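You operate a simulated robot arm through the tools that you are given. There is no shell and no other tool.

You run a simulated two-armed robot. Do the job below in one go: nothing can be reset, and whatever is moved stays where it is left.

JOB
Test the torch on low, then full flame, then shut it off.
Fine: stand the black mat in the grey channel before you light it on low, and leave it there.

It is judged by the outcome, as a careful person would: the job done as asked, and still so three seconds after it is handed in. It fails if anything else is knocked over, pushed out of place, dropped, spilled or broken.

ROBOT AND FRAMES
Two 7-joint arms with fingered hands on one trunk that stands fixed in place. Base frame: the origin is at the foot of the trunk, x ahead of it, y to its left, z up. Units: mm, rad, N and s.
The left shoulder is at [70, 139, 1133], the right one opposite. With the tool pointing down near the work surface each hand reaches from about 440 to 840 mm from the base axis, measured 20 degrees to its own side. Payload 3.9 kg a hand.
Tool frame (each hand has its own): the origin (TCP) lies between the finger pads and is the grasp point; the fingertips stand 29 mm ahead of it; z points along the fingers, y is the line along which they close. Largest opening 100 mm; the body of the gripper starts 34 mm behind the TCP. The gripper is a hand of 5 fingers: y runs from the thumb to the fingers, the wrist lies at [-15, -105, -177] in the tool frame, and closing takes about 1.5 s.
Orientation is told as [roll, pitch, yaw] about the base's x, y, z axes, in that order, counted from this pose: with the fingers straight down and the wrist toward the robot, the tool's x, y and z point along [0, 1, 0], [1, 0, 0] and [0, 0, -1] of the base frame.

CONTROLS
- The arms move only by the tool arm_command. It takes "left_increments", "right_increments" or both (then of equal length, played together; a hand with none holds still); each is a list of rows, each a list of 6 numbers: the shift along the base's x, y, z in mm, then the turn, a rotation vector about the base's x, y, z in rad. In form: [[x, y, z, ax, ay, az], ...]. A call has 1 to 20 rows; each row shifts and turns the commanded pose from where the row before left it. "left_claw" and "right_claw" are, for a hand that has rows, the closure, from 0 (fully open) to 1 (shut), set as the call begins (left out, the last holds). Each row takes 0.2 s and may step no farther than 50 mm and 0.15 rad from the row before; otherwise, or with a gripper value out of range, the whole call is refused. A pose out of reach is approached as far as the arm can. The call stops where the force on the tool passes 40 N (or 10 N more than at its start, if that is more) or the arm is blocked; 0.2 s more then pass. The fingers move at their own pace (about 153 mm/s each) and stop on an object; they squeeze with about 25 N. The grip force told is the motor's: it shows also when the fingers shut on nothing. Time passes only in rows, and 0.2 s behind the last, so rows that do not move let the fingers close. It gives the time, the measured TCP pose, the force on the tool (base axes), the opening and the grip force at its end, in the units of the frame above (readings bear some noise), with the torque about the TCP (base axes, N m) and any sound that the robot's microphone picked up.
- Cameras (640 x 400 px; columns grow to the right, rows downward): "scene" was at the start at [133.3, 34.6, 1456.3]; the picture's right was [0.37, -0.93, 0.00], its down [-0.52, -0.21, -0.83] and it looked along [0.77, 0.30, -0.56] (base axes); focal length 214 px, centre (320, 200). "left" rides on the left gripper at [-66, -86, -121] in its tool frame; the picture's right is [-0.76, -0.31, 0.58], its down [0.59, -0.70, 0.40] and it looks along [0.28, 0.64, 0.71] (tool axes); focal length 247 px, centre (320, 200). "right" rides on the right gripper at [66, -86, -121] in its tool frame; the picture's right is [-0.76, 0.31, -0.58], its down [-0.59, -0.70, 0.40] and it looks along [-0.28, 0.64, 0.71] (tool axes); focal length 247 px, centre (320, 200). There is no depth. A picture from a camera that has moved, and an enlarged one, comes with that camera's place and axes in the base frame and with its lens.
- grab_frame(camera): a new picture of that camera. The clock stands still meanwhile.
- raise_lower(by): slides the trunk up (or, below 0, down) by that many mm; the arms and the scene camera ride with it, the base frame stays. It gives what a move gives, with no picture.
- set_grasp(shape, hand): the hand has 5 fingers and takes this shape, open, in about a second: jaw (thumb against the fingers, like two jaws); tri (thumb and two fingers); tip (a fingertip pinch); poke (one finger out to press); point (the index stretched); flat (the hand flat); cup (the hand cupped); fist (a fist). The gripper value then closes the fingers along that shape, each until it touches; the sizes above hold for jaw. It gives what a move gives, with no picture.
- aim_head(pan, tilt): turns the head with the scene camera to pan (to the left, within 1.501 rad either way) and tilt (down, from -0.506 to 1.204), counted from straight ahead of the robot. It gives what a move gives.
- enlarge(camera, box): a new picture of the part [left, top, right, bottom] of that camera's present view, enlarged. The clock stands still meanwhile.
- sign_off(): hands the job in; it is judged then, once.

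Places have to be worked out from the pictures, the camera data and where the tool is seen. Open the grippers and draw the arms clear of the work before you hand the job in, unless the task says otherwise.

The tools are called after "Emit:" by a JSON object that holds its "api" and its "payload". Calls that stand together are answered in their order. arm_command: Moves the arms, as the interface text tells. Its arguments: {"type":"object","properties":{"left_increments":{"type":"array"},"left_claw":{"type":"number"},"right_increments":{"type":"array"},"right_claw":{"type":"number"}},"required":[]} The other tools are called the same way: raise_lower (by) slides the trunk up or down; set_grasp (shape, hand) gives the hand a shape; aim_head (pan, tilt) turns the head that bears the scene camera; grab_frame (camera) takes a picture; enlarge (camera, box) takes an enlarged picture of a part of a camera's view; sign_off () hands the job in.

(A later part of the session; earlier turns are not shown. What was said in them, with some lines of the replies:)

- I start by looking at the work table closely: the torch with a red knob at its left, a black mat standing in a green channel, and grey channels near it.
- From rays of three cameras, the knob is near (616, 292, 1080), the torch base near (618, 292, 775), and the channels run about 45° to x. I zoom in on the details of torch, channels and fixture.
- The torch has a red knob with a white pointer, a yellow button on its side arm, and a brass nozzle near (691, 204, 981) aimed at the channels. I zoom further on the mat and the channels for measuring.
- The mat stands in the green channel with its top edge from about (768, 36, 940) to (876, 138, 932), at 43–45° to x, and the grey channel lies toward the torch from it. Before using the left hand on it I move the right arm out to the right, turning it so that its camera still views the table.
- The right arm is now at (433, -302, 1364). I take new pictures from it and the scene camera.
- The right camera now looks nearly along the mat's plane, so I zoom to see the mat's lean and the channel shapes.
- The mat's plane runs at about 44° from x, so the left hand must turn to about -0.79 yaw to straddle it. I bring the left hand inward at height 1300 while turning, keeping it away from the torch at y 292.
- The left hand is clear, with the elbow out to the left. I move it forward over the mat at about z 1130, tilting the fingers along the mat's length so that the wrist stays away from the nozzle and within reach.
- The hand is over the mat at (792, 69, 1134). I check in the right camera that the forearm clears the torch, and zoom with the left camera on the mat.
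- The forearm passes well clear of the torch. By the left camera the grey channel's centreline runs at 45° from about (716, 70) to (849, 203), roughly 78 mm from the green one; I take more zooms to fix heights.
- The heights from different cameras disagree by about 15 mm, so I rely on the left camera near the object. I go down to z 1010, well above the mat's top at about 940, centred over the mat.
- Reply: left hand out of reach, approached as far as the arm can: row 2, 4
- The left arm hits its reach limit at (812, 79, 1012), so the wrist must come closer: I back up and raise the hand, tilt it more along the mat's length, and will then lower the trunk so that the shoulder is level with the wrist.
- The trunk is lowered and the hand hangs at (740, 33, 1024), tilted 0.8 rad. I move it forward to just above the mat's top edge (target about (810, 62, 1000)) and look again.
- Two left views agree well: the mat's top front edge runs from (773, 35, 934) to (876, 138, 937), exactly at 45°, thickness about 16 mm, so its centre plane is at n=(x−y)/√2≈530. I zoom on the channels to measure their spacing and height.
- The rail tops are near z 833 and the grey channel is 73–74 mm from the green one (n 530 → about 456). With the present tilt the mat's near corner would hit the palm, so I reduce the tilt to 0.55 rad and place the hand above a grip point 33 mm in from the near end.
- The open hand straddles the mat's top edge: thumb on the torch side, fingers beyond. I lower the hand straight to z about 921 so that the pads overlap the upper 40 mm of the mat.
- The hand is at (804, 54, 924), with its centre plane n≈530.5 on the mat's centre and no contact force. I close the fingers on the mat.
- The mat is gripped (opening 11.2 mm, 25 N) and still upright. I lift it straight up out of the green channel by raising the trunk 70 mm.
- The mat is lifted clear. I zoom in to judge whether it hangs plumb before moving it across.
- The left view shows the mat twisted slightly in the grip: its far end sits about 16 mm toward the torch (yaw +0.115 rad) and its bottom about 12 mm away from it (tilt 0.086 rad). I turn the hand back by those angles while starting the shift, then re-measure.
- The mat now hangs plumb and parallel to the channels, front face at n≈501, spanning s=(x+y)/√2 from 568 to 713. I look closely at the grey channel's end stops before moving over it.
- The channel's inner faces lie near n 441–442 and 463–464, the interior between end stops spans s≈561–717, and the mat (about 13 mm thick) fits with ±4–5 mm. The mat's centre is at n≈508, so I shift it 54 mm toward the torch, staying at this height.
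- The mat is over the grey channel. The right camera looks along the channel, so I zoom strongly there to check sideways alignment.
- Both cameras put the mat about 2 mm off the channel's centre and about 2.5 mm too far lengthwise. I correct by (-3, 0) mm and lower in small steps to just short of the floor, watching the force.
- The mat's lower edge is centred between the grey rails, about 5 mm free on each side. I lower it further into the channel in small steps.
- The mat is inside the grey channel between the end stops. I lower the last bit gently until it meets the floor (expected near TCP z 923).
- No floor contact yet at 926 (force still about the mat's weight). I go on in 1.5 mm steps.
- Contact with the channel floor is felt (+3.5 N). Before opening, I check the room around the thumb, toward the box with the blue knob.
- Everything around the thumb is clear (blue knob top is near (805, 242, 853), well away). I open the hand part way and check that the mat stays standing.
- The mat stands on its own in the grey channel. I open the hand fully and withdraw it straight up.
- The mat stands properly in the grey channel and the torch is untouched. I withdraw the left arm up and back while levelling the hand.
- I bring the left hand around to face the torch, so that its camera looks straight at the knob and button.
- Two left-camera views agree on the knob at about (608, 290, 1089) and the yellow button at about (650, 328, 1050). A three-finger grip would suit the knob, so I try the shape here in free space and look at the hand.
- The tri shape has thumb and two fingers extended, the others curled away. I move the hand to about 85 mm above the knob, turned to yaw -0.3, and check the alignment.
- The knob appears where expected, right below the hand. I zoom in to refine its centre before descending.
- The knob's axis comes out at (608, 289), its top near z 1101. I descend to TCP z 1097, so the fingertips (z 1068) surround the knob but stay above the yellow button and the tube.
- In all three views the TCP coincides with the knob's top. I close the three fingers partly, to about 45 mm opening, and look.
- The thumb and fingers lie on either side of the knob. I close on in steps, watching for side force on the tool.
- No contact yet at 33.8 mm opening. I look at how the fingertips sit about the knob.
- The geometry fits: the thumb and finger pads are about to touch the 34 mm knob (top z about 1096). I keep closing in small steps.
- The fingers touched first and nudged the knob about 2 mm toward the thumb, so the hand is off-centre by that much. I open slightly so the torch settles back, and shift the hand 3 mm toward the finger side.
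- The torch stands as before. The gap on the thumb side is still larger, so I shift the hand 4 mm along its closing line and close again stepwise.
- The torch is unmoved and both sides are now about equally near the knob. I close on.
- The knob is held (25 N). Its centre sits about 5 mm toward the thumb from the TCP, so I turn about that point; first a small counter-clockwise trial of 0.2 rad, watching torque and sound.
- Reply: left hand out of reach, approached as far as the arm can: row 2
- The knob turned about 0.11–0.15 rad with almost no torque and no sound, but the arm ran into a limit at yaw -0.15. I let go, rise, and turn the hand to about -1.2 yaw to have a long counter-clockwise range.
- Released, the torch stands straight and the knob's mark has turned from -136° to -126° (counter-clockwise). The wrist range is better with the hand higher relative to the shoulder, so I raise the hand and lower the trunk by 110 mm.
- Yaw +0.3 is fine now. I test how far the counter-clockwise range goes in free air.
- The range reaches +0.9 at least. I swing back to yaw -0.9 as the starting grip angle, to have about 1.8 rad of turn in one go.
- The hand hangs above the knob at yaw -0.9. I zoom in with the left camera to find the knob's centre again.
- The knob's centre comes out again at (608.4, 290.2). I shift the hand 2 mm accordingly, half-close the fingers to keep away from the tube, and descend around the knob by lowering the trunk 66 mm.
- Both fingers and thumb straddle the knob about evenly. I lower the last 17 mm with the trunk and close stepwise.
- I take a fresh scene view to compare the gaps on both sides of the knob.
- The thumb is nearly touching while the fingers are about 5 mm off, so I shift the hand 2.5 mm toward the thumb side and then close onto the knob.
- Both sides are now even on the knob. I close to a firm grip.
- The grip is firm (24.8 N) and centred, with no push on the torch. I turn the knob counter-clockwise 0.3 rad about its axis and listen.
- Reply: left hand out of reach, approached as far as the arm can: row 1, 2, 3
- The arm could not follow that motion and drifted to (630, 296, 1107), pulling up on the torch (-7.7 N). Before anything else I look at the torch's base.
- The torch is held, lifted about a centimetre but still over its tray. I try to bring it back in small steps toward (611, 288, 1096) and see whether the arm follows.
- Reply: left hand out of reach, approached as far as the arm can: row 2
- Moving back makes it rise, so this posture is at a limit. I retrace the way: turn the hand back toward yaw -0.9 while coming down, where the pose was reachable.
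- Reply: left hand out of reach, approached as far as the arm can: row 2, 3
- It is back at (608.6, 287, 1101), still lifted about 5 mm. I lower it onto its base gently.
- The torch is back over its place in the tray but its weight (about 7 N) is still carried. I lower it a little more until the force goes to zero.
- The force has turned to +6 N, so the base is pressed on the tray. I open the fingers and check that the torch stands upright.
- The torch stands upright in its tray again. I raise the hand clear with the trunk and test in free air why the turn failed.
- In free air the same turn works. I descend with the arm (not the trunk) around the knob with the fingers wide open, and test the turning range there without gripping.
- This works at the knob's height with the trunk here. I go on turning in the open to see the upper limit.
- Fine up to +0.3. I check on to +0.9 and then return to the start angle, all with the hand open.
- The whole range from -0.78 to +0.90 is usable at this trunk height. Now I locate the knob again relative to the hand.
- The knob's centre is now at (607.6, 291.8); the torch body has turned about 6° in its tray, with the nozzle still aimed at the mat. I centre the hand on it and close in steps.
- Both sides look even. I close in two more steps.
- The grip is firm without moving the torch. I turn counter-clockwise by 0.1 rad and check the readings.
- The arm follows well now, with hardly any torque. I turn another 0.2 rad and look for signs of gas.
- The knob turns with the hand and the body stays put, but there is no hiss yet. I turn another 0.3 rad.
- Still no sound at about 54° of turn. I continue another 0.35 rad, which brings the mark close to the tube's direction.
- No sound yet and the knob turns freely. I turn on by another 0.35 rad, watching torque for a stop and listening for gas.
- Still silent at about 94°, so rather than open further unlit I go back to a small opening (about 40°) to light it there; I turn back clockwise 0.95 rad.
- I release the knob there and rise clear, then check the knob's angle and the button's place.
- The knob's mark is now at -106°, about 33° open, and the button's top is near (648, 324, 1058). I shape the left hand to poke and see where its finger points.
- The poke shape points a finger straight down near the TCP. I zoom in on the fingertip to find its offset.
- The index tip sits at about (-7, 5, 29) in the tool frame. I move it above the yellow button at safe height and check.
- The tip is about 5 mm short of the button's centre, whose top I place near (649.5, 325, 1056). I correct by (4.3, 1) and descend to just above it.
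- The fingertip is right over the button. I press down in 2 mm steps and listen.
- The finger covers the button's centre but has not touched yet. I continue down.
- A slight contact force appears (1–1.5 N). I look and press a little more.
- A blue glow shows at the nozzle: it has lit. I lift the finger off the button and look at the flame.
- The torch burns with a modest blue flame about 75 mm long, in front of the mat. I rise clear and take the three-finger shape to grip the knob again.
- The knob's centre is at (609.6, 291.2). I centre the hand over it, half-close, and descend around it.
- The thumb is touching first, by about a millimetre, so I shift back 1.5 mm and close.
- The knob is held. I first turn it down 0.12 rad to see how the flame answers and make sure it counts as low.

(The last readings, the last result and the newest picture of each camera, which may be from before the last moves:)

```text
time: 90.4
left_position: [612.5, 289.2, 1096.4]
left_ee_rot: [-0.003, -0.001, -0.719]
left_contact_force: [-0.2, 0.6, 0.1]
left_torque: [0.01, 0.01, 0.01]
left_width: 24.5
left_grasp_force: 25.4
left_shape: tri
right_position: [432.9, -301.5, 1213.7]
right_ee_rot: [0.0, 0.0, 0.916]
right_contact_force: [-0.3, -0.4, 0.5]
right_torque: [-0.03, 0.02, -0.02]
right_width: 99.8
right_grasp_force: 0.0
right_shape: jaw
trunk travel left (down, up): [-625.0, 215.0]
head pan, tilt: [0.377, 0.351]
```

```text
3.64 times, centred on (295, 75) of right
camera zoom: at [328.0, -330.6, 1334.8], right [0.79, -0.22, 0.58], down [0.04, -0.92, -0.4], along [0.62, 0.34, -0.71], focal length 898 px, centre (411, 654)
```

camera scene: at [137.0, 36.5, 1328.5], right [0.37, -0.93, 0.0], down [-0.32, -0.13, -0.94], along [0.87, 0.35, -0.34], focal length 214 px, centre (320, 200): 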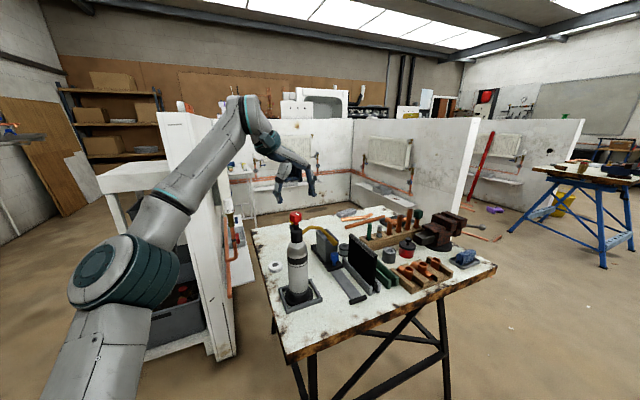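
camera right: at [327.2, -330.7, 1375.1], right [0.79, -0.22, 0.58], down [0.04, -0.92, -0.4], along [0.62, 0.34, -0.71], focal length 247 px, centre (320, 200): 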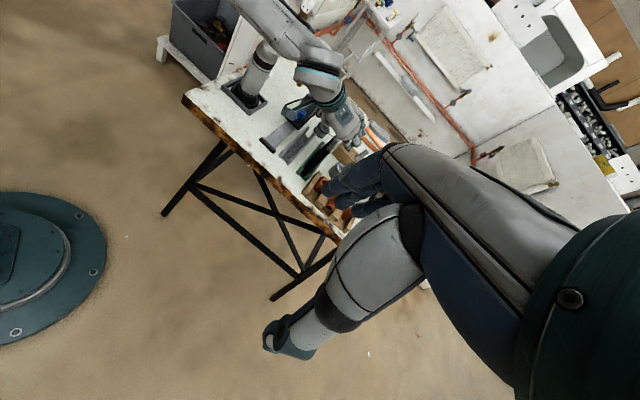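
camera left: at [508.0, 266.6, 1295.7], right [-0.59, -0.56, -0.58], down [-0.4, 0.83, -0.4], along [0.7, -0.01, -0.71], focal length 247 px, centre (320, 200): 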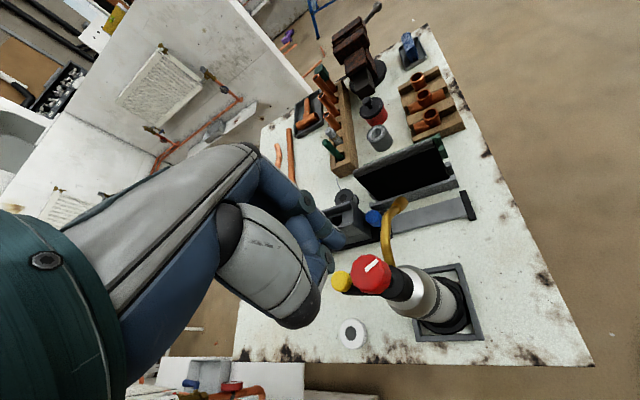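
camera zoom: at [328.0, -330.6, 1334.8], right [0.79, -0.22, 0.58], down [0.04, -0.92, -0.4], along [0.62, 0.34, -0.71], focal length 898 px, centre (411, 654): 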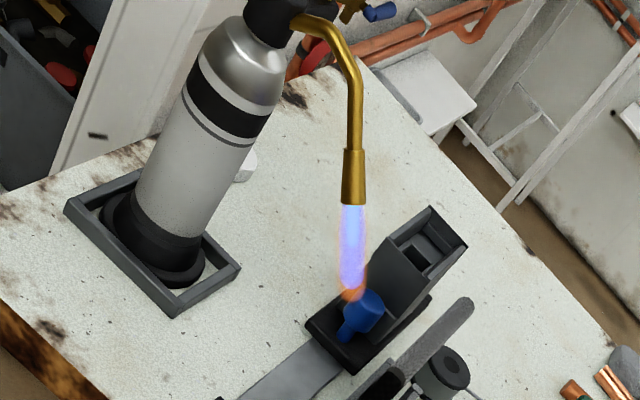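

The flame keeps the same short length at 26° as at 33°, so this looks like the low setting; it has burned there for several seconds. Now I turn counter-clockwise toward full, in stages.

Emit:
{"api": "arm_command", "payload": {"left_increments": [[0.23, 0.26, 0, 0, 0, 0.1], [0.22, 0.28, 0, 0, 0, 0.1], [0.2, 0.29, 0, 0, 0, 0.1], [0.17, 0.31, 0, 0, 0, 0.1], [0.14, 0.32, 0, 0, 0, 0.1]]}}

Emit:
{"api": "enlarge", "payload": {"camera": "scene", "box": [280, 190, 380, 270]}}

```text
time: 91.6
left_position: [613.3, 290.0, 1096.1]
left_ee_rot: [-0.002, 0.0, -0.218]
left_contact_force: [0.6, -0.6, -0.5]
left_torque: [-0.01, -0.04, 0.0]
left_width: 24.4
left_grasp_force: 25.1
left_shape: tri
right_position: [432.4, -301.6, 1213.1]
right_ee_rot: [0.0, 0.0, 0.914]
right_contact_force: [0.9, -0.2, 0.1]
right_torque: [-0.02, 0.02, -0.01]
right_width: 99.7
right_grasp_force: 0.1
right_shape: jaw
trunk travel left (down, up): [-625.0, 215.0]
head pan, tilt: [0.377, 0.351]
```

```text
5.00 times, centred on (330, 230) of scene
camera zoom: at [138.0, 36.2, 1328.4], right [0.37, -0.93, 0.0], down [-0.32, -0.13, -0.94], along [0.87, 0.35, -0.34], focal length 1072 px, centre (270, 50)
```

zoom: 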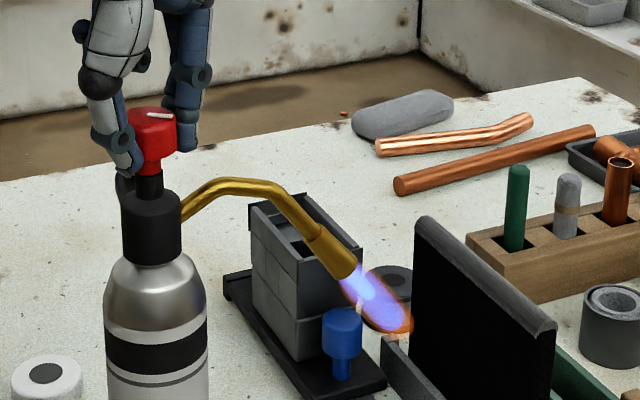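

The flame is unchanged at about 55°. I keep turning.

Emit:
{"api": "arm_command", "payload": {"left_increments": [[0.06, 0.34, 0, 0, 0, 0.1], [0.03, 0.35, 0, 0, 0, 0.1], [0, 0.35, 0, 0, 0, 0.1], [-0.05, 0.35, 0, 0, 0, 0.1], [-0.08, 0.34, 0, 0, 0, 0.1]]}}

Emit:
{"api": "enlarge", "payload": {"camera": "scene", "box": [280, 190, 380, 270]}}

```text
time: 92.8
left_position: [612.6, 292.2, 1096.8]
left_ee_rot: [-0.004, 0.001, 0.282]
left_contact_force: [1.1, -1.0, -0.6]
left_torque: [0.0, -0.09, 0.02]
left_width: 24.4
left_grasp_force: 25.7
left_shape: tri
right_position: [432.7, -301.0, 1213.5]
right_ee_rot: [-0.001, -0.001, 0.915]
right_contact_force: [-0.7, 0.3, -0.8]
right_torque: [0.0, -0.02, -0.01]
right_width: 100.0
right_grasp_force: 0.2
right_shape: jaw
trunk travel left (down, up): [-625.0, 215.0]
head pan, tilt: [0.377, 0.351]
```

```text
5.00 times, centred on (330, 230) of scene
camera zoom: at [138.1, 35.9, 1328.4], right [0.37, -0.93, 0.0], down [-0.32, -0.13, -0.94], along [0.87, 0.35, -0.34], focal length 1072 px, centre (270, 50)
```

zoom: 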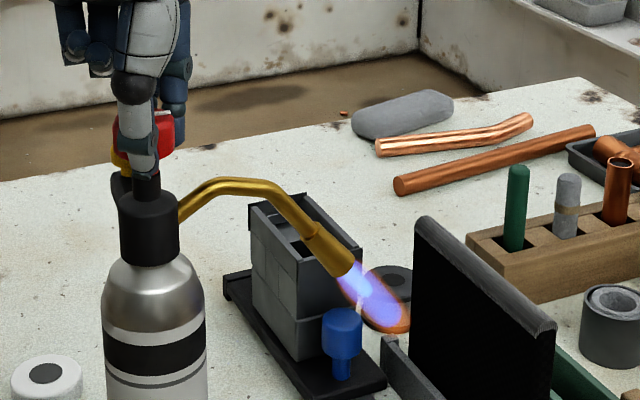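

Unchanged at about 84°. I keep turning toward yaw +0.9.

Emit:
{"api": "arm_command", "payload": {"left_increments": [[-0.12, 0.33, 0, 0, 0, 0.1], [-0.15, 0.32, 0, 0, 0, 0.1], [-0.18, 0.3, 0, 0, 0, 0.1], [-0.2, 0.28, 0, 0, 0, 0.1], [-0.23, 0.26, 0, 0, 0, 0.1], [-0.25, 0.24, 0, 0, 0, 0.1]]}}

Emit:
{"api": "enlarge", "payload": {"camera": "scene", "box": [280, 190, 380, 270]}}

Emit:
{"api": "enlarge", "payload": {"camera": "left", "box": [250, 130, 430, 310]}}

```text
time: 94.2
left_position: [610.5, 293.9, 1097.6]
left_ee_rot: [-0.002, -0.003, 0.884]
left_contact_force: [1.0, 0.1, 0.4]
left_torque: [0.09, -0.08, -0.01]
left_width: 24.3
left_grasp_force: 24.6
left_shape: tri
right_position: [433.9, -301.2, 1213.9]
right_ee_rot: [-0.001, 0.0, 0.916]
right_contact_force: [0.8, -0.1, -0.5]
right_torque: [0.01, 0.0, 0.01]
right_width: 100.1
right_grasp_force: 0.1
right_shape: jaw
trunk travel left (down, up): [-625.0, 215.0]
head pan, tilt: [0.377, 0.351]
```

```text
5.00 times, centred on (330, 230) of scene
camera zoom: at [138.0, 36.1, 1328.4], right [0.37, -0.93, 0.0], down [-0.32, -0.13, -0.94], along [0.87, 0.35, -0.34], focal length 1072 px, centre (270, 50)
```

zoom: 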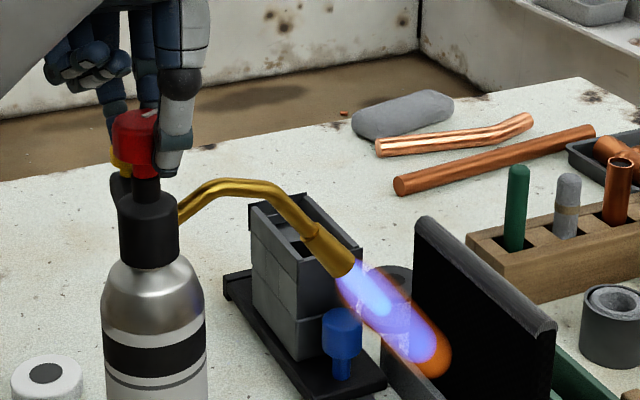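

```text
2.22 times, centred on (340, 220) of left
camera zoom: at [607.3, 185.2, 1218.3], right [0.39, -0.72, -0.58], down [-0.9, -0.17, -0.4], along [0.19, 0.68, -0.71], focal length 549 px, centre (276, 156)
```

zoom: 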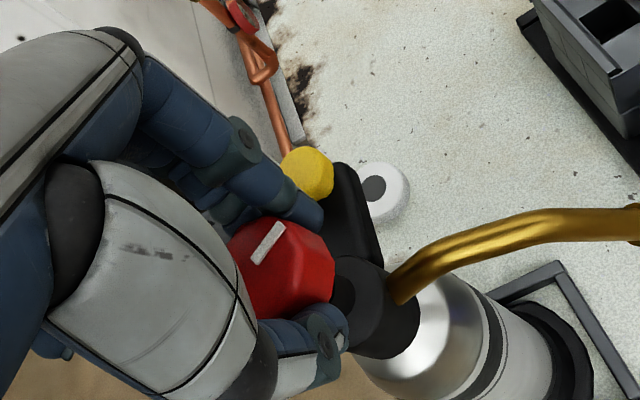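

The flame has grown long and strong, playing on the mat: full flame. I turn a little further, carefully, to be sure it is the top setting.

Emit:
{"api": "arm_command", "payload": {"left_increments": [[-0.27, 0.22, 0, 0, 0, 0.1]]}}

Emit:
{"api": "enlarge", "payload": {"camera": "scene", "box": [280, 190, 380, 270]}}

```text
time: 94.6
left_position: [621.3, 298.1, 1097.3]
left_ee_rot: [0.001, 0.002, 0.981]
left_contact_force: [0.2, 0.7, -0.7]
left_torque: [-0.01, 0.0, 0.02]
left_width: 24.1
left_grasp_force: 24.5
left_shape: tri
left hand out of reach, approached as far as the arm can: row 1
right_position: [435.5, -302.0, 1212.3]
right_ee_rot: [0.002, 0.004, 0.915]
right_contact_force: [0.8, -0.5, 0.4]
right_torque: [0.04, 0.04, 0.01]
right_width: 99.8
right_grasp_force: 0.0
right_shape: jaw
trunk travel left (down, up): [-625.0, 215.0]
head pan, tilt: [0.377, 0.351]
```

```text
5.00 times, centred on (330, 230) of scene
camera zoom: at [139.8, 36.3, 1328.0], right [0.37, -0.93, 0.0], down [-0.32, -0.13, -0.94], along [0.87, 0.35, -0.35], focal length 1072 px, centre (270, 50)
```

zoom: 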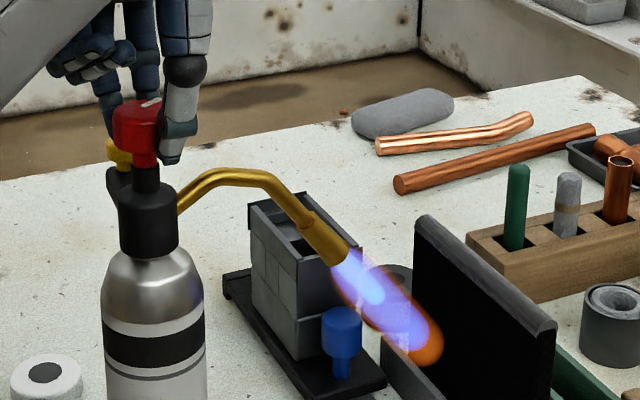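

That was past the arm's limit: the hand went 10 mm off and tilted the torch a little. I bring it straight back to the previous pose.

Emit:
{"api": "arm_command", "payload": {"left_increments": [[-6, -2.5, 0, 0, 0, -0.08], [-5, -2, 0, 0, 0, -0.07]]}}

Emit:
{"api": "enlarge", "payload": {"camera": "scene", "box": [270, 190, 380, 300]}}

```text
time: 95.2
left_position: [608.8, 295.3, 1098.9]
left_ee_rot: [-0.002, 0.001, 0.829]
left_contact_force: [0.6, 0.6, -6.7]
left_torque: [0.1, -0.1, -0.02]
left_width: 23.9
left_grasp_force: 25.0
left_shape: tri
right_position: [433.9, -301.5, 1214.2]
right_ee_rot: [0.002, 0.003, 0.917]
right_contact_force: [-0.6, 0.0, -0.8]
right_torque: [-0.02, -0.02, -0.01]
right_width: 99.9
right_grasp_force: 0.0
right_shape: jaw
trunk travel left (down, up): [-625.0, 215.0]
head pan, tilt: [0.377, 0.351]
```

```text
3.64 times, centred on (325, 245) of scene
camera zoom: at [138.7, 37.0, 1328.3], right [0.37, -0.93, 0.0], down [-0.32, -0.13, -0.94], along [0.87, 0.35, -0.34], focal length 780 px, centre (302, 36)
```

zoom: 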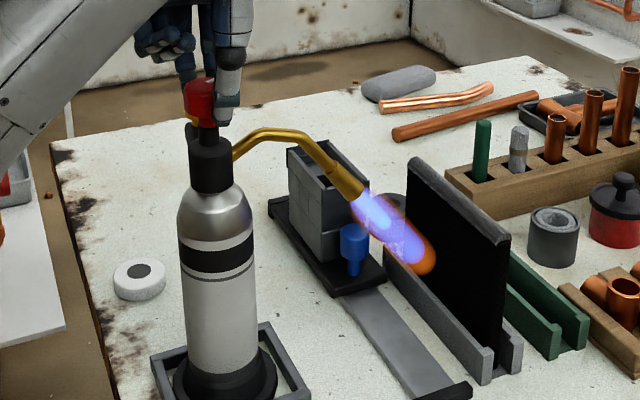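

Full flame still burns, but the hand is lifting slightly (-6.7 N). I lower 2.5 mm to set the torch down, then start turning back clockwise.

Emit:
{"api": "arm_command", "payload": {"left_increments": [[1, -1, -1.5, 0, 0, 0], [0.5, -0.5, -1.5, 0, 0, 0], [0, 0, 0, 0, 0, 0]]}}

```text
time: 96.0
left_position: [610.4, 293.6, 1097.1]
left_ee_rot: [-0.002, -0.001, 0.83]
left_contact_force: [-0.4, 1.0, -2.0]
left_torque: [0.13, -0.18, 0.01]
left_width: 24.3
left_grasp_force: 24.8
left_shape: tri
right_position: [433.6, -301.1, 1214.4]
right_ee_rot: [0.0, 0.001, 0.916]
right_contact_force: [0.3, 0.5, 0.2]
right_torque: [-0.03, -0.02, 0.01]
right_width: 99.7
right_grasp_force: 0.0
right_shape: jaw
trunk travel left (down, up): [-625.0, 215.0]
head pan, tilt: [0.377, 0.351]
```

The torch is down on its base again at full flame. I turn the knob clockwise in two stages toward off.

Emit:
{"api": "arm_command", "payload": {"left_increments": [[0.26, -0.24, -0.7, 0, 0, -0.1], [0.23, -0.26, 0, 0, 0, -0.1], [0.21, -0.28, 0, 0, 0, -0.1], [0.18, -0.3, 0, 0, 0, -0.1], [0.15, -0.32, 0, 0, 0, -0.1], [0.11, -0.33, 0, 0, 0, -0.1], [0.08, -0.34, 0, 0, 0, -0.1], [0.05, -0.35, 0, 0, 0, -0.1]]}}

Emit:
{"api": "enlarge", "payload": {"camera": "scene", "box": [270, 190, 380, 300]}}

```text
time: 97.8
left_position: [610.6, 290.3, 1096.1]
left_ee_rot: [-0.002, 0.0, 0.029]
left_contact_force: [2.0, 0.5, 2.1]
left_torque: [-0.01, -0.15, -0.02]
left_width: 24.2
left_grasp_force: 24.7
left_shape: tri
right_position: [433.2, -302.5, 1213.1]
right_ee_rot: [0.001, -0.001, 0.917]
right_contact_force: [-1.3, -0.6, 0.1]
right_torque: [0.04, 0.0, 0.02]
right_width: 99.7
right_grasp_force: 0.1
right_shape: jaw
trunk travel left (down, up): [-625.0, 215.0]
head pan, tilt: [0.377, 0.351]
```

```text
3.64 times, centred on (325, 245) of scene
camera zoom: at [137.5, 36.3, 1328.5], right [0.37, -0.93, 0.0], down [-0.32, -0.13, -0.94], along [0.87, 0.35, -0.34], focal length 780 px, centre (302, 36)
```

zoom: 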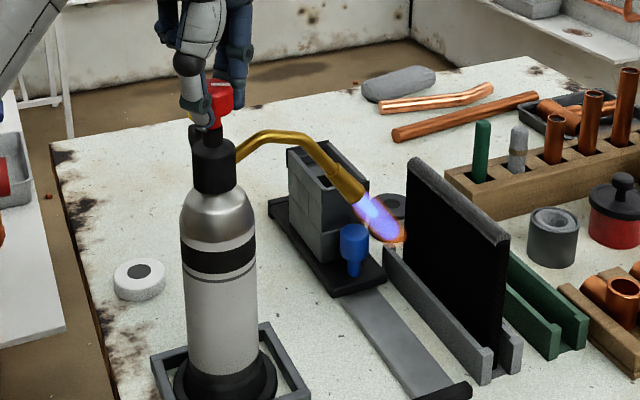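

The flame is back to low. I continue clockwise.

Emit:
{"api": "arm_command", "payload": {"left_increments": [[0.01, -0.35, 0, 0, 0, -0.1], [-0.02, -0.35, 0, 0, 0, -0.1], [-0.06, -0.34, 0, 0, 0, -0.1], [-0.09, -0.34, 0, 0, 0, -0.1], [-0.13, -0.33, 0, 0, 0, -0.1], [-0.16, -0.31, 0, 0, 0, -0.1], [-0.19, -0.29, 0, 0, 0, -0.1], [-0.22, -0.27, 0, 0, 0, -0.1]]}}

Emit:
{"api": "enlarge", "payload": {"camera": "scene", "box": [270, 190, 380, 300]}}

Emit:
{"api": "enlarge", "payload": {"camera": "left", "box": [250, 170, 410, 310]}}

```text
time: 99.6
left_position: [611.3, 286.8, 1097.7]
left_ee_rot: [-0.002, -0.001, -0.769]
left_contact_force: [1.1, 2.3, 1.4]
left_torque: [0.04, -0.04, -0.01]
left_width: 24.0
left_grasp_force: 24.5
left_shape: tri
right_position: [431.4, -302.4, 1215.2]
right_ee_rot: [0.001, 0.001, 0.918]
right_contact_force: [1.1, 0.8, -0.2]
right_torque: [0.03, -0.02, 0.02]
right_width: 99.9
right_grasp_force: 0.1
right_shape: jaw
trunk travel left (down, up): [-625.0, 215.0]
head pan, tilt: [0.377, 0.351]
```

```text
3.64 times, centred on (325, 245) of scene
camera zoom: at [137.4, 36.4, 1328.5], right [0.37, -0.93, 0.0], down [-0.32, -0.13, -0.94], along [0.87, 0.35, -0.34], focal length 780 px, centre (302, 36)
```

zoom: 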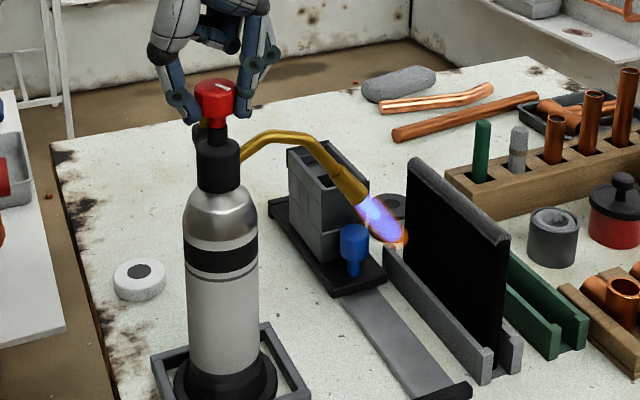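

```text
2.86 times, centred on (330, 240) of left
camera zoom: at [502.7, 299.7, 1217.8], right [-0.75, -0.33, -0.58], down [-0.1, 0.91, -0.4], along [0.66, -0.24, -0.71], focal length 706 px, centre (291, 86)
```

zoom: 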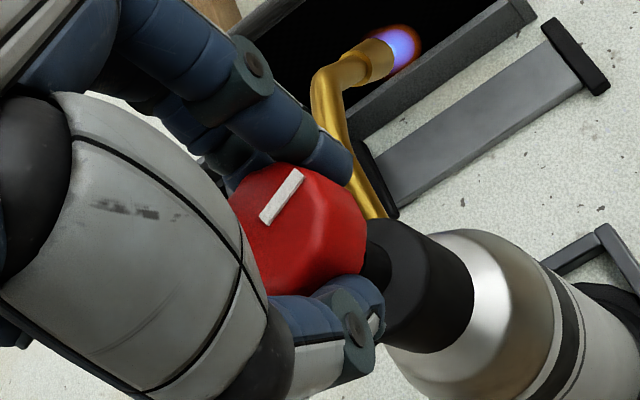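

Still low flame, with the knob about 28° from its original off mark. I open the hand, swing it back around the knob without lifting, and regrip for the last part.

Emit:
{"api": "arm_command", "payload": {"left_increments": [[0, 0, 0, 0, 0, 0], [0, 0, 0, 0, 0, 0], [0, 0, 0, 0, 0, 0]], "left_claw": 0.25}}

Emit:
{"api": "arm_command", "payload": {"left_increments": [[0, 0, 0, 0, 0, 0.1], [0, 0, 0, 0, 0, 0.1], [0, 0, 0, 0, 0, 0.1], [0, 0, 0, 0, 0, 0.1], [0, 0, 0, 0, 0, 0.1], [0, 0, 0, 0, 0, 0.1], [0, 0, 0, 0, 0, 0.07], [0, 0, 0, 0, 0, 0]]}}

Emit:
{"api": "enlarge", "payload": {"camera": "left", "box": [250, 170, 410, 310]}}

Emit:
{"api": "enlarge", "payload": {"camera": "scene", "box": [270, 190, 380, 300]}}

```text
time: 100.4
left_position: [609.3, 286.7, 1096.4]
left_ee_rot: [-0.002, -0.001, -0.768]
left_contact_force: [-0.5, -0.2, 0.1]
left_torque: [0.0, 0.01, 0.01]
left_width: 74.6
left_grasp_force: 0.1
left_shape: tri
right_position: [432.5, -300.9, 1213.4]
right_ee_rot: [0.0, -0.001, 0.916]
right_contact_force: [0.9, -0.8, 0.1]
right_torque: [-0.01, 0.0, -0.01]
right_width: 99.7
right_grasp_force: 0.0
right_shape: jaw
trunk travel left (down, up): [-625.0, 215.0]
head pan, tilt: [0.377, 0.351]
```

```text
time: 102.2
left_position: [609.2, 287.3, 1098.2]
left_ee_rot: [-0.002, -0.001, -0.098]
left_contact_force: [0.2, -0.2, -0.5]
left_torque: [0.01, 0.0, 0.03]
left_width: 75.1
left_grasp_force: 0.1
left_shape: tri
right_position: [432.6, -301.4, 1212.3]
right_ee_rot: [0.0, -0.001, 0.916]
right_contact_force: [0.2, -0.4, -0.4]
right_torque: [0.0, -0.01, 0.0]
right_width: 99.6
right_grasp_force: 0.1
right_shape: jaw
trunk travel left (down, up): [-625.0, 215.0]
head pan, tilt: [0.377, 0.351]
```

```text
2.86 times, centred on (330, 240) of left
camera zoom: at [517.5, 231.3, 1218.1], right [-0.38, -0.72, -0.58], down [-0.64, 0.65, -0.4], along [0.67, 0.22, -0.71], focal length 706 px, centre (291, 86)
```

zoom: 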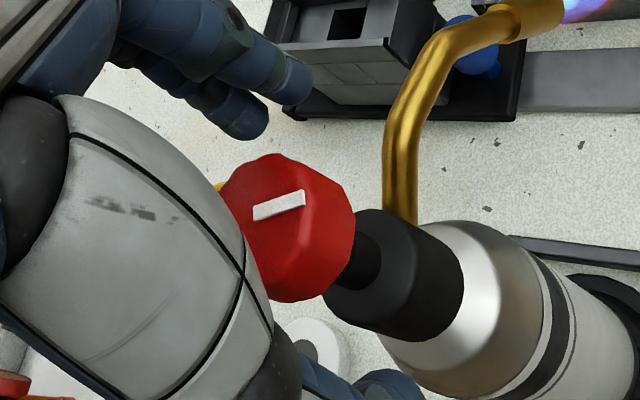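

```text
3.64 times, centred on (325, 245) of scene
camera zoom: at [137.5, 36.3, 1328.5], right [0.37, -0.93, 0.0], down [-0.32, -0.13, -0.94], along [0.87, 0.35, -0.34], focal length 780 px, centre (302, 36)
```

zoom: 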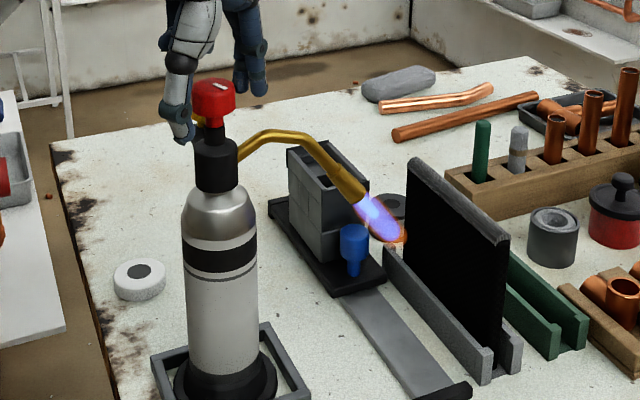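

The knob's centre is at (609, 290). I centre the hand on it and grip again.

Emit:
{"api": "arm_command", "payload": {"left_increments": [[3.2, 2.3, -1.5, 0, 0, 0], [0, 0, 0, 0, 0, 0], [0, 0, 0, 0, 0, 0]], "left_claw": 0.66}}

Emit:
{"api": "enlarge", "payload": {"camera": "scene", "box": [280, 190, 340, 250]}}

Emit:
{"api": "enlarge", "payload": {"camera": "left", "box": [250, 170, 410, 310]}}

```text
time: 103.0
left_position: [612.9, 291.4, 1094.6]
left_ee_rot: [-0.001, -0.001, -0.097]
left_contact_force: [-0.1, 0.1, 0.4]
left_torque: [-0.01, 0.0, 0.0]
left_width: 34.4
left_grasp_force: 0.1
left_shape: tri
right_position: [433.0, -301.6, 1214.1]
right_ee_rot: [0.0, -0.001, 0.917]
right_contact_force: [0.0, 0.1, 0.3]
right_torque: [0.02, -0.01, -0.03]
right_width: 99.7
right_grasp_force: 0.0
right_shape: jaw
trunk travel left (down, up): [-625.0, 215.0]
head pan, tilt: [0.377, 0.351]
```

```text
6.67 times, centred on (310, 220) of scene
camera zoom: at [137.5, 36.3, 1328.5], right [0.37, -0.93, 0.0], down [-0.32, -0.13, -0.94], along [0.87, 0.35, -0.34], focal length 1430 px, centre (387, 67)
```

zoom: 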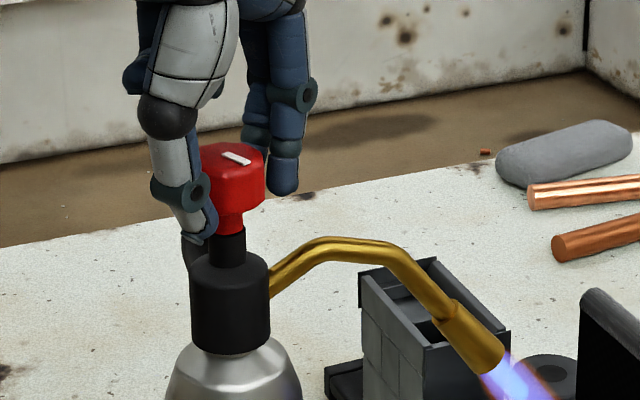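

```text
2.86 times, centred on (330, 240) of left
camera zoom: at [521.1, 234.1, 1216.4], right [-0.38, -0.72, -0.58], down [-0.64, 0.65, -0.4], along [0.67, 0.22, -0.71], focal length 706 px, centre (291, 86)
```

zoom: 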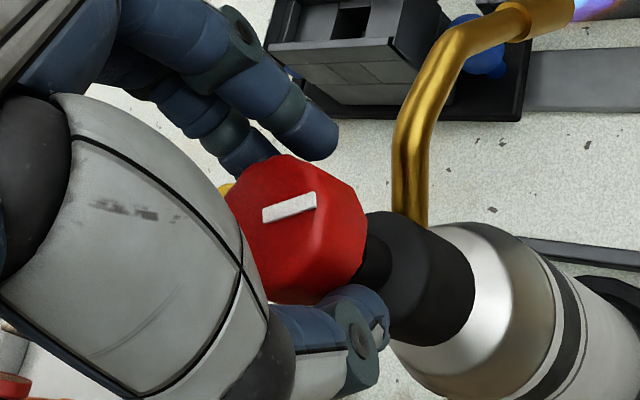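

Both sides are even. I close firmly.

Emit:
{"api": "arm_command", "payload": {"left_increments": [[0, 0, 0, 0, 0, 0], [0, 0, 0, 0, 0, 0]], "left_claw": 0.73}}

Emit:
{"api": "arm_command", "payload": {"left_increments": [[0, 0, 0, 0, 0, 0], [0, 0, 0, 0, 0, 0]], "left_claw": 1}}

Emit:
{"api": "enlarge", "payload": {"camera": "scene", "box": [280, 190, 340, 250]}}

```text
time: 103.6
left_position: [612.6, 292.3, 1094.2]
left_ee_rot: [-0.002, -0.003, -0.097]
left_contact_force: [-0.9, 0.5, -0.7]
left_torque: [-0.01, 0.03, 0.0]
left_width: 27.9
left_grasp_force: 0.1
left_shape: tri
right_position: [432.1, -301.5, 1213.5]
right_ee_rot: [-0.001, -0.002, 0.916]
right_contact_force: [-0.1, -0.8, 0.3]
right_torque: [0.0, -0.02, -0.02]
right_width: 100.0
right_grasp_force: 0.0
right_shape: jaw
trunk travel left (down, up): [-625.0, 215.0]
head pan, tilt: [0.377, 0.351]
```

```text
time: 104.2
left_position: [613.2, 291.0, 1095.3]
left_ee_rot: [-0.001, -0.001, -0.097]
left_contact_force: [-0.5, -0.6, 0.2]
left_torque: [-0.04, 0.03, -0.01]
left_width: 24.3
left_grasp_force: 25.1
left_shape: tri
right_position: [432.4, -301.6, 1214.1]
right_ee_rot: [0.0, 0.001, 0.915]
right_contact_force: [0.9, -0.7, 0.3]
right_torque: [-0.04, -0.03, 0.01]
right_width: 99.5
right_grasp_force: 0.0
right_shape: jaw
trunk travel left (down, up): [-625.0, 215.0]
head pan, tilt: [0.377, 0.351]
```

```text
6.67 times, centred on (310, 220) of scene
camera zoom: at [137.7, 36.2, 1328.4], right [0.37, -0.93, 0.0], down [-0.32, -0.13, -0.94], along [0.87, 0.35, -0.34], focal length 1430 px, centre (387, 67)
```

zoom: 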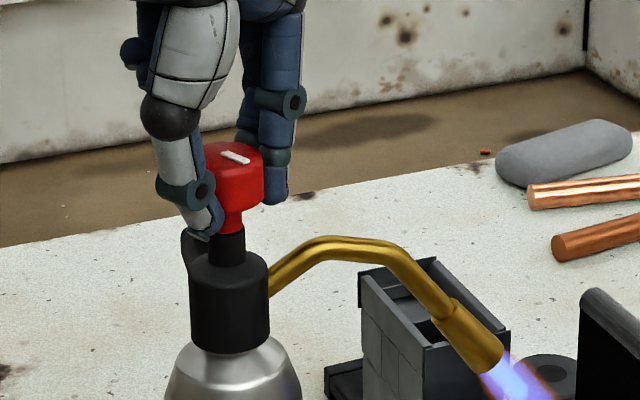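

Gripped evenly. I turn clockwise 0.4 rad and watch the flame.

Emit:
{"api": "arm_command", "payload": {"left_increments": [[-0.04, -0.35, 0, 0, 0, -0.1], [-0.07, -0.34, 0, 0, 0, -0.1], [-0.1, -0.33, 0, 0, 0, -0.1], [-0.14, -0.32, 0, 0, 0, -0.1]]}}

Emit:
{"api": "enlarge", "payload": {"camera": "scene", "box": [280, 190, 380, 270]}}

```text
time: 105.2
left_position: [613.3, 288.4, 1094.7]
left_ee_rot: [-0.001, 0.002, -0.5]
left_contact_force: [-1.2, 0.8, -0.6]
left_torque: [0.02, 0.05, -0.02]
left_width: 24.3
left_grasp_force: 24.8
left_shape: tri
right_position: [432.4, -302.3, 1213.9]
right_ee_rot: [0.002, 0.001, 0.916]
right_contact_force: [-0.8, 0.0, -0.5]
right_torque: [-0.05, -0.01, 0.01]
right_width: 99.7
right_grasp_force: 0.2
right_shape: jaw
trunk travel left (down, up): [-625.0, 215.0]
head pan, tilt: [0.377, 0.351]
```

```text
5.00 times, centred on (330, 230) of scene
camera zoom: at [137.5, 36.4, 1328.5], right [0.37, -0.93, 0.0], down [-0.32, -0.13, -0.94], along [0.87, 0.35, -0.34], focal length 1072 px, centre (270, 50)
```

zoom: 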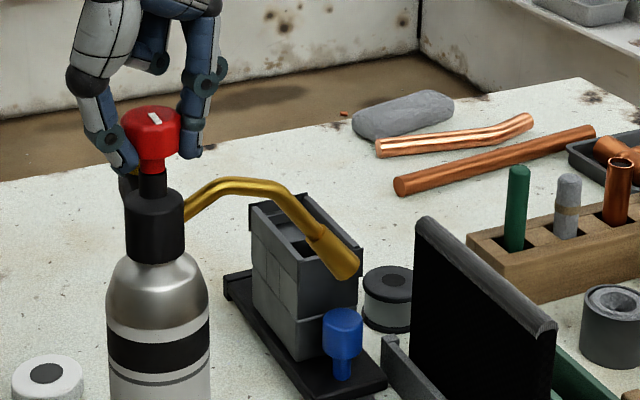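

The flame is out. I turn the last 0.09 rad to bring the knob fully to its original off mark.

Emit:
{"api": "arm_command", "payload": {"left_increments": [[-0.08, -0.14, 0, 0, 0, -0.045], [-0.08, -0.14, 0, 0, 0, -0.045], [0, 0, 0, 0, 0, 0]]}}

Emit:
{"api": "enlarge", "payload": {"camera": "scene", "box": [270, 190, 380, 300]}}

Emit:
{"api": "enlarge", "payload": {"camera": "left", "box": [250, 130, 430, 310]}}

```text
time: 106.0
left_position: [612.6, 289.8, 1094.1]
left_ee_rot: [-0.002, -0.001, -0.59]
left_contact_force: [-1.4, 1.2, 0.1]
left_torque: [0.01, 0.04, -0.02]
left_width: 24.4
left_grasp_force: 25.4
left_shape: tri
right_position: [432.7, -301.7, 1214.2]
right_ee_rot: [0.0, 0.0, 0.915]
right_contact_force: [-0.3, -0.3, 0.4]
right_torque: [0.03, 0.0, 0.02]
right_width: 99.6
right_grasp_force: 0.0
right_shape: jaw
trunk travel left (down, up): [-625.0, 215.0]
head pan, tilt: [0.377, 0.351]
```

```text
3.64 times, centred on (325, 245) of scene
camera zoom: at [137.6, 36.6, 1328.4], right [0.37, -0.93, 0.0], down [-0.32, -0.13, -0.94], along [0.87, 0.35, -0.34], focal length 780 px, centre (302, 36)
```

zoom: 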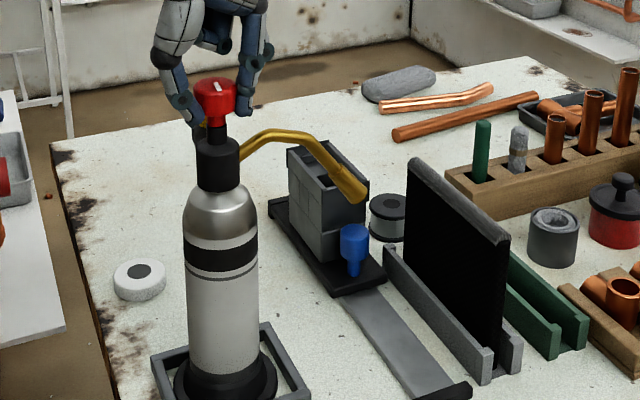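

```text
2.22 times, centred on (340, 220) of left
camera zoom: at [504.6, 282.5, 1216.0], right [-0.68, -0.46, -0.58], down [-0.26, 0.88, -0.4], along [0.69, -0.12, -0.71], focal length 549 px, centre (276, 156)
```

zoom: 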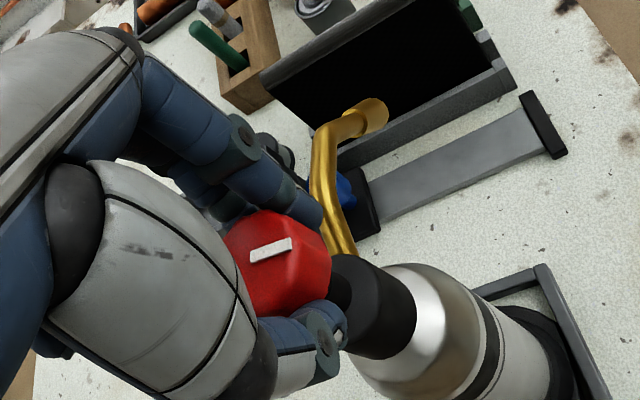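

The torch is off and its knob is back at the original mark. I release it gently and withdraw upward.

Emit:
{"api": "arm_command", "payload": {"left_increments": [[0, 0, 0, 0, 0, 0], [0, 0, 0, 0, 0, 0], [0, 0, 0, 0, 0, 0], [0, 0, 10, 0, 0, 0], [0, 0, 20, 0, 0, 0], [0, 0, 25, 0, 0, 0], [0, 0, 30, 0, 0, 0]], "left_claw": 0.2}}

Emit:
{"api": "enlarge", "payload": {"camera": "scene", "box": [270, 190, 380, 300]}}

Emit:
{"api": "enlarge", "payload": {"camera": "right", "box": [230, 0, 370, 150]}}

Emit:
{"api": "enlarge", "payload": {"camera": "left", "box": [310, 210, 430, 320]}}

```text
time: 107.6
left_position: [610.9, 287.8, 1181.6]
left_ee_rot: [-0.002, 0.0, -0.589]
left_contact_force: [-0.3, -0.4, -0.4]
left_torque: [0.02, -0.03, 0.03]
left_width: 79.8
left_grasp_force: 0.2
left_shape: tri
right_position: [432.1, -303.0, 1213.6]
right_ee_rot: [0.0, 0.0, 0.915]
right_contact_force: [0.2, 0.0, -0.7]
right_torque: [0.05, 0.0, 0.03]
right_width: 99.7
right_grasp_force: 0.1
right_shape: jaw
trunk travel left (down, up): [-625.0, 215.0]
head pan, tilt: [0.377, 0.351]
```

```text
3.64 times, centred on (325, 245) of scene
camera zoom: at [136.8, 34.7, 1328.5], right [0.37, -0.93, 0.0], down [-0.32, -0.13, -0.94], along [0.87, 0.35, -0.34], focal length 780 px, centre (302, 36)
```

zoom: 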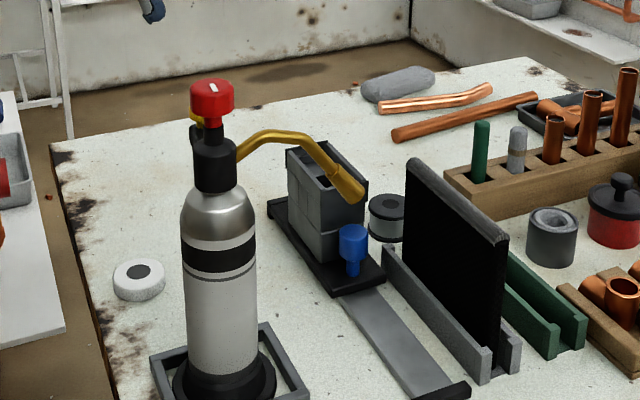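

```text
2.67 times, centred on (300, 75) of right
camera zoom: at [326.9, -332.3, 1334.6], right [0.79, -0.22, 0.58], down [0.04, -0.92, -0.4], along [0.62, 0.34, -0.71], focal length 659 px, centre (373, 533)
```

zoom: 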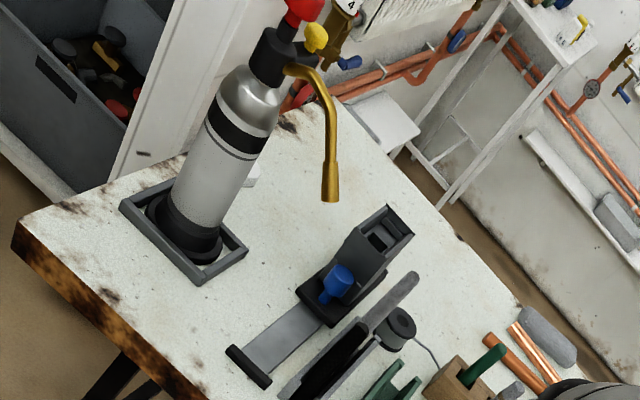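

```text
3.64 times, centred on (370, 265) of left
camera zoom: at [503.8, 280.5, 1303.2], right [-0.68, -0.46, -0.58], down [-0.26, 0.88, -0.4], along [0.69, -0.12, -0.71], focal length 898 px, centre (138, -36)
```

zoom: 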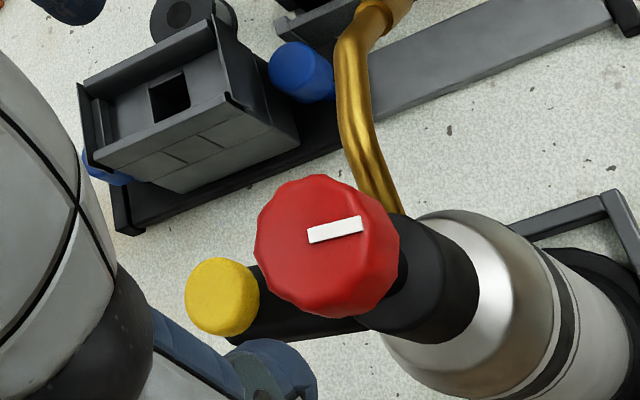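

The torch stands off in its tray, the mat stands in the grey channel, and nothing else has moved. I draw the left arm back toward the robot, then raise the trunk to its first height.

Emit:
{"api": "arm_command", "payload": {"left_increments": [[-15, 0, 10, 0, 0, 0.05], [-30, 0, 5, 0, 0, 0.08], [-30, 0, 0, 0, 0, 0.1], [-30, 0, 0, 0, 0, 0.1], [-30, 0, 0, 0, 0, 0.1], [-30, 0, 0, 0, 0, 0.1], [-20, 0, 0, 0, 0, 0.06]], "left_claw": 0}}

Emit:
{"api": "raise_lower", "payload": {"by": 150}}

Emit:
{"api": "aim_head", "payload": {"pan": 0.377, "tilt": 0.593}}

Emit:
{"api": "grab_frame", "payload": {"camera": "scene"}}

Emit:
{"api": "enlarge", "payload": {"camera": "scene", "box": [250, 170, 480, 310]}}

Emit:
{"api": "enlarge", "payload": {"camera": "scene", "box": [270, 185, 350, 280]}}

```text
time: 109.2
left_position: [425.2, 290.6, 1191.8]
left_ee_rot: [-0.003, -0.001, 0.004]
left_contact_force: [0.3, 0.3, 0.7]
left_torque: [0.0, -0.04, -0.01]
left_width: 99.5
left_grasp_force: 0.0
left_shape: tri
right_position: [431.9, -301.4, 1214.4]
right_ee_rot: [0.0, -0.001, 0.916]
right_contact_force: [0.1, 0.2, -0.2]
right_torque: [0.01, -0.01, 0.02]
right_width: 99.5
right_grasp_force: 0.0
right_shape: jaw
trunk travel left (down, up): [-625.0, 215.0]
head pan, tilt: [0.377, 0.351]
```

```text
time: 111.0
left_position: [425.9, 289.7, 1343.2]
left_ee_rot: [-0.001, 0.0, 0.002]
left_contact_force: [-0.2, 0.6, 0.8]
left_torque: [-0.01, -0.01, -0.07]
left_width: 99.7
left_grasp_force: 0.1
left_shape: tri
right_position: [431.7, -301.8, 1364.0]
right_ee_rot: [0.0, 0.0, 0.916]
right_contact_force: [-1.1, -0.4, 0.4]
right_torque: [-0.02, 0.0, 0.01]
right_width: 100.0
right_grasp_force: 0.0
right_shape: jaw
trunk travel left (down, up): [-775.0, 65.0]
head pan, tilt: [0.377, 0.351]
```

```text
time: 111.7
left_position: [426.2, 291.2, 1343.1]
left_ee_rot: [-0.001, 0.0, 0.0]
left_contact_force: [0.0, -0.4, 0.1]
left_torque: [0.03, 0.0, 0.02]
left_width: 100.1
left_grasp_force: 0.1
left_shape: tri
right_position: [432.0, -301.6, 1364.3]
right_ee_rot: [-0.001, 0.001, 0.915]
right_contact_force: [-0.1, -0.5, -0.4]
right_torque: [0.02, 0.0, 0.01]
right_width: 99.7
right_grasp_force: 0.1
right_shape: jaw
trunk travel left (down, up): [-775.0, 65.0]
head pan, tilt: [0.377, 0.593]
```

```text
taken
camera scene: at [133.3, 34.6, 1456.4], right [0.37, -0.93, 0.0], down [-0.52, -0.21, -0.83], along [0.77, 0.31, -0.56], focal length 214 px, centre (320, 200)
```

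scene: 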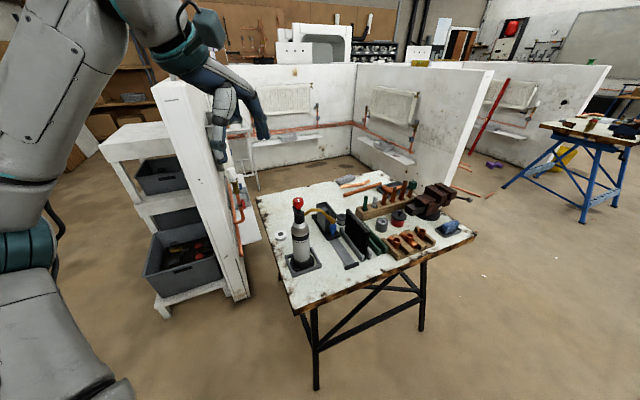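

```text
2.78 times, centred on (365, 240) of scene
camera zoom: at [133.3, 34.6, 1456.4], right [0.37, -0.93, 0.0], down [-0.52, -0.21, -0.83], along [0.77, 0.31, -0.56], focal length 597 px, centre (195, 89)
```

zoom: 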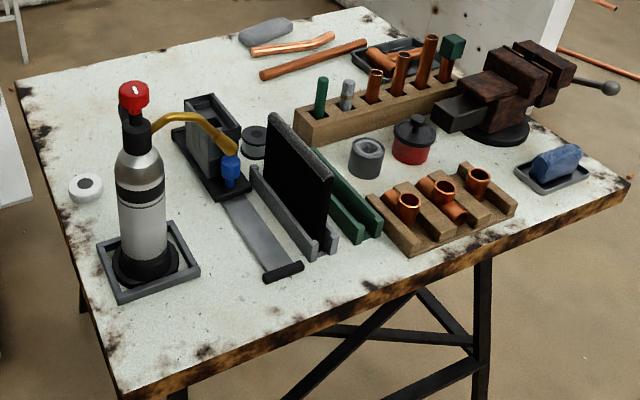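

```text
4.21 times, centred on (310, 232) of scene
camera zoom: at [133.3, 34.6, 1456.4], right [0.37, -0.93, 0.0], down [-0.52, -0.21, -0.83], along [0.77, 0.31, -0.56], focal length 903 px, centre (362, 63)
```

zoom: 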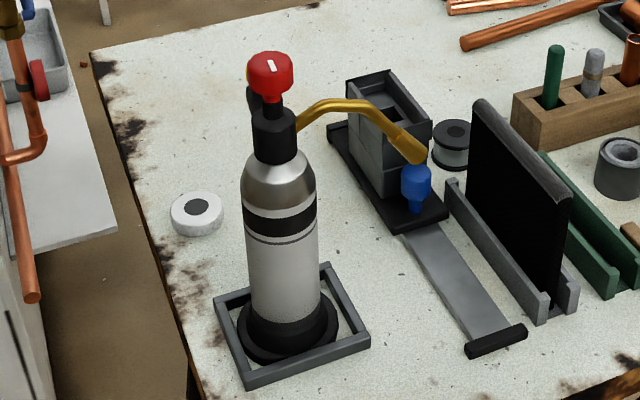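

The flame is out, the knob is at off, the torch stands in its tray, the black mat stands in the grey channel, and the rest of the table is as it was. Both hands are open and clear, so I hand the job in.

Emit:
{"api": "sign_off", "payload": {}}

```text
The job is handed in.
```

The torch was tested on low and then on full flame, and it is now shut off. The black mat stands in the grey channel, where I put it before lighting, and it is still there.

- **Lighting:** I lit the torch with the yellow button at a small knob opening. It burned on low for several seconds, then on full for about two seconds, playing on the mat.
- **Off:** The flame is out and the knob is back at its original mark.
- **Gas before lighting:** While looking for the low setting I turned the unlit knob about 94° open, then back. It was open past off for several seconds before I lit it. I never heard gas, but some may have escaped.
- **Torch lifted:** On two turns the arm ran past its reach. Once it lifted the torch about a centimetre, and once, at full flame, it tilted it slightly. I set it back down both times, and it stands upright in its tray.
- **Torch turned:** The body has turned a few degrees in the tray. The nozzle still points at the mat.

Nothing else on the table appears to have moved. Both hands are open and the arms are clear.
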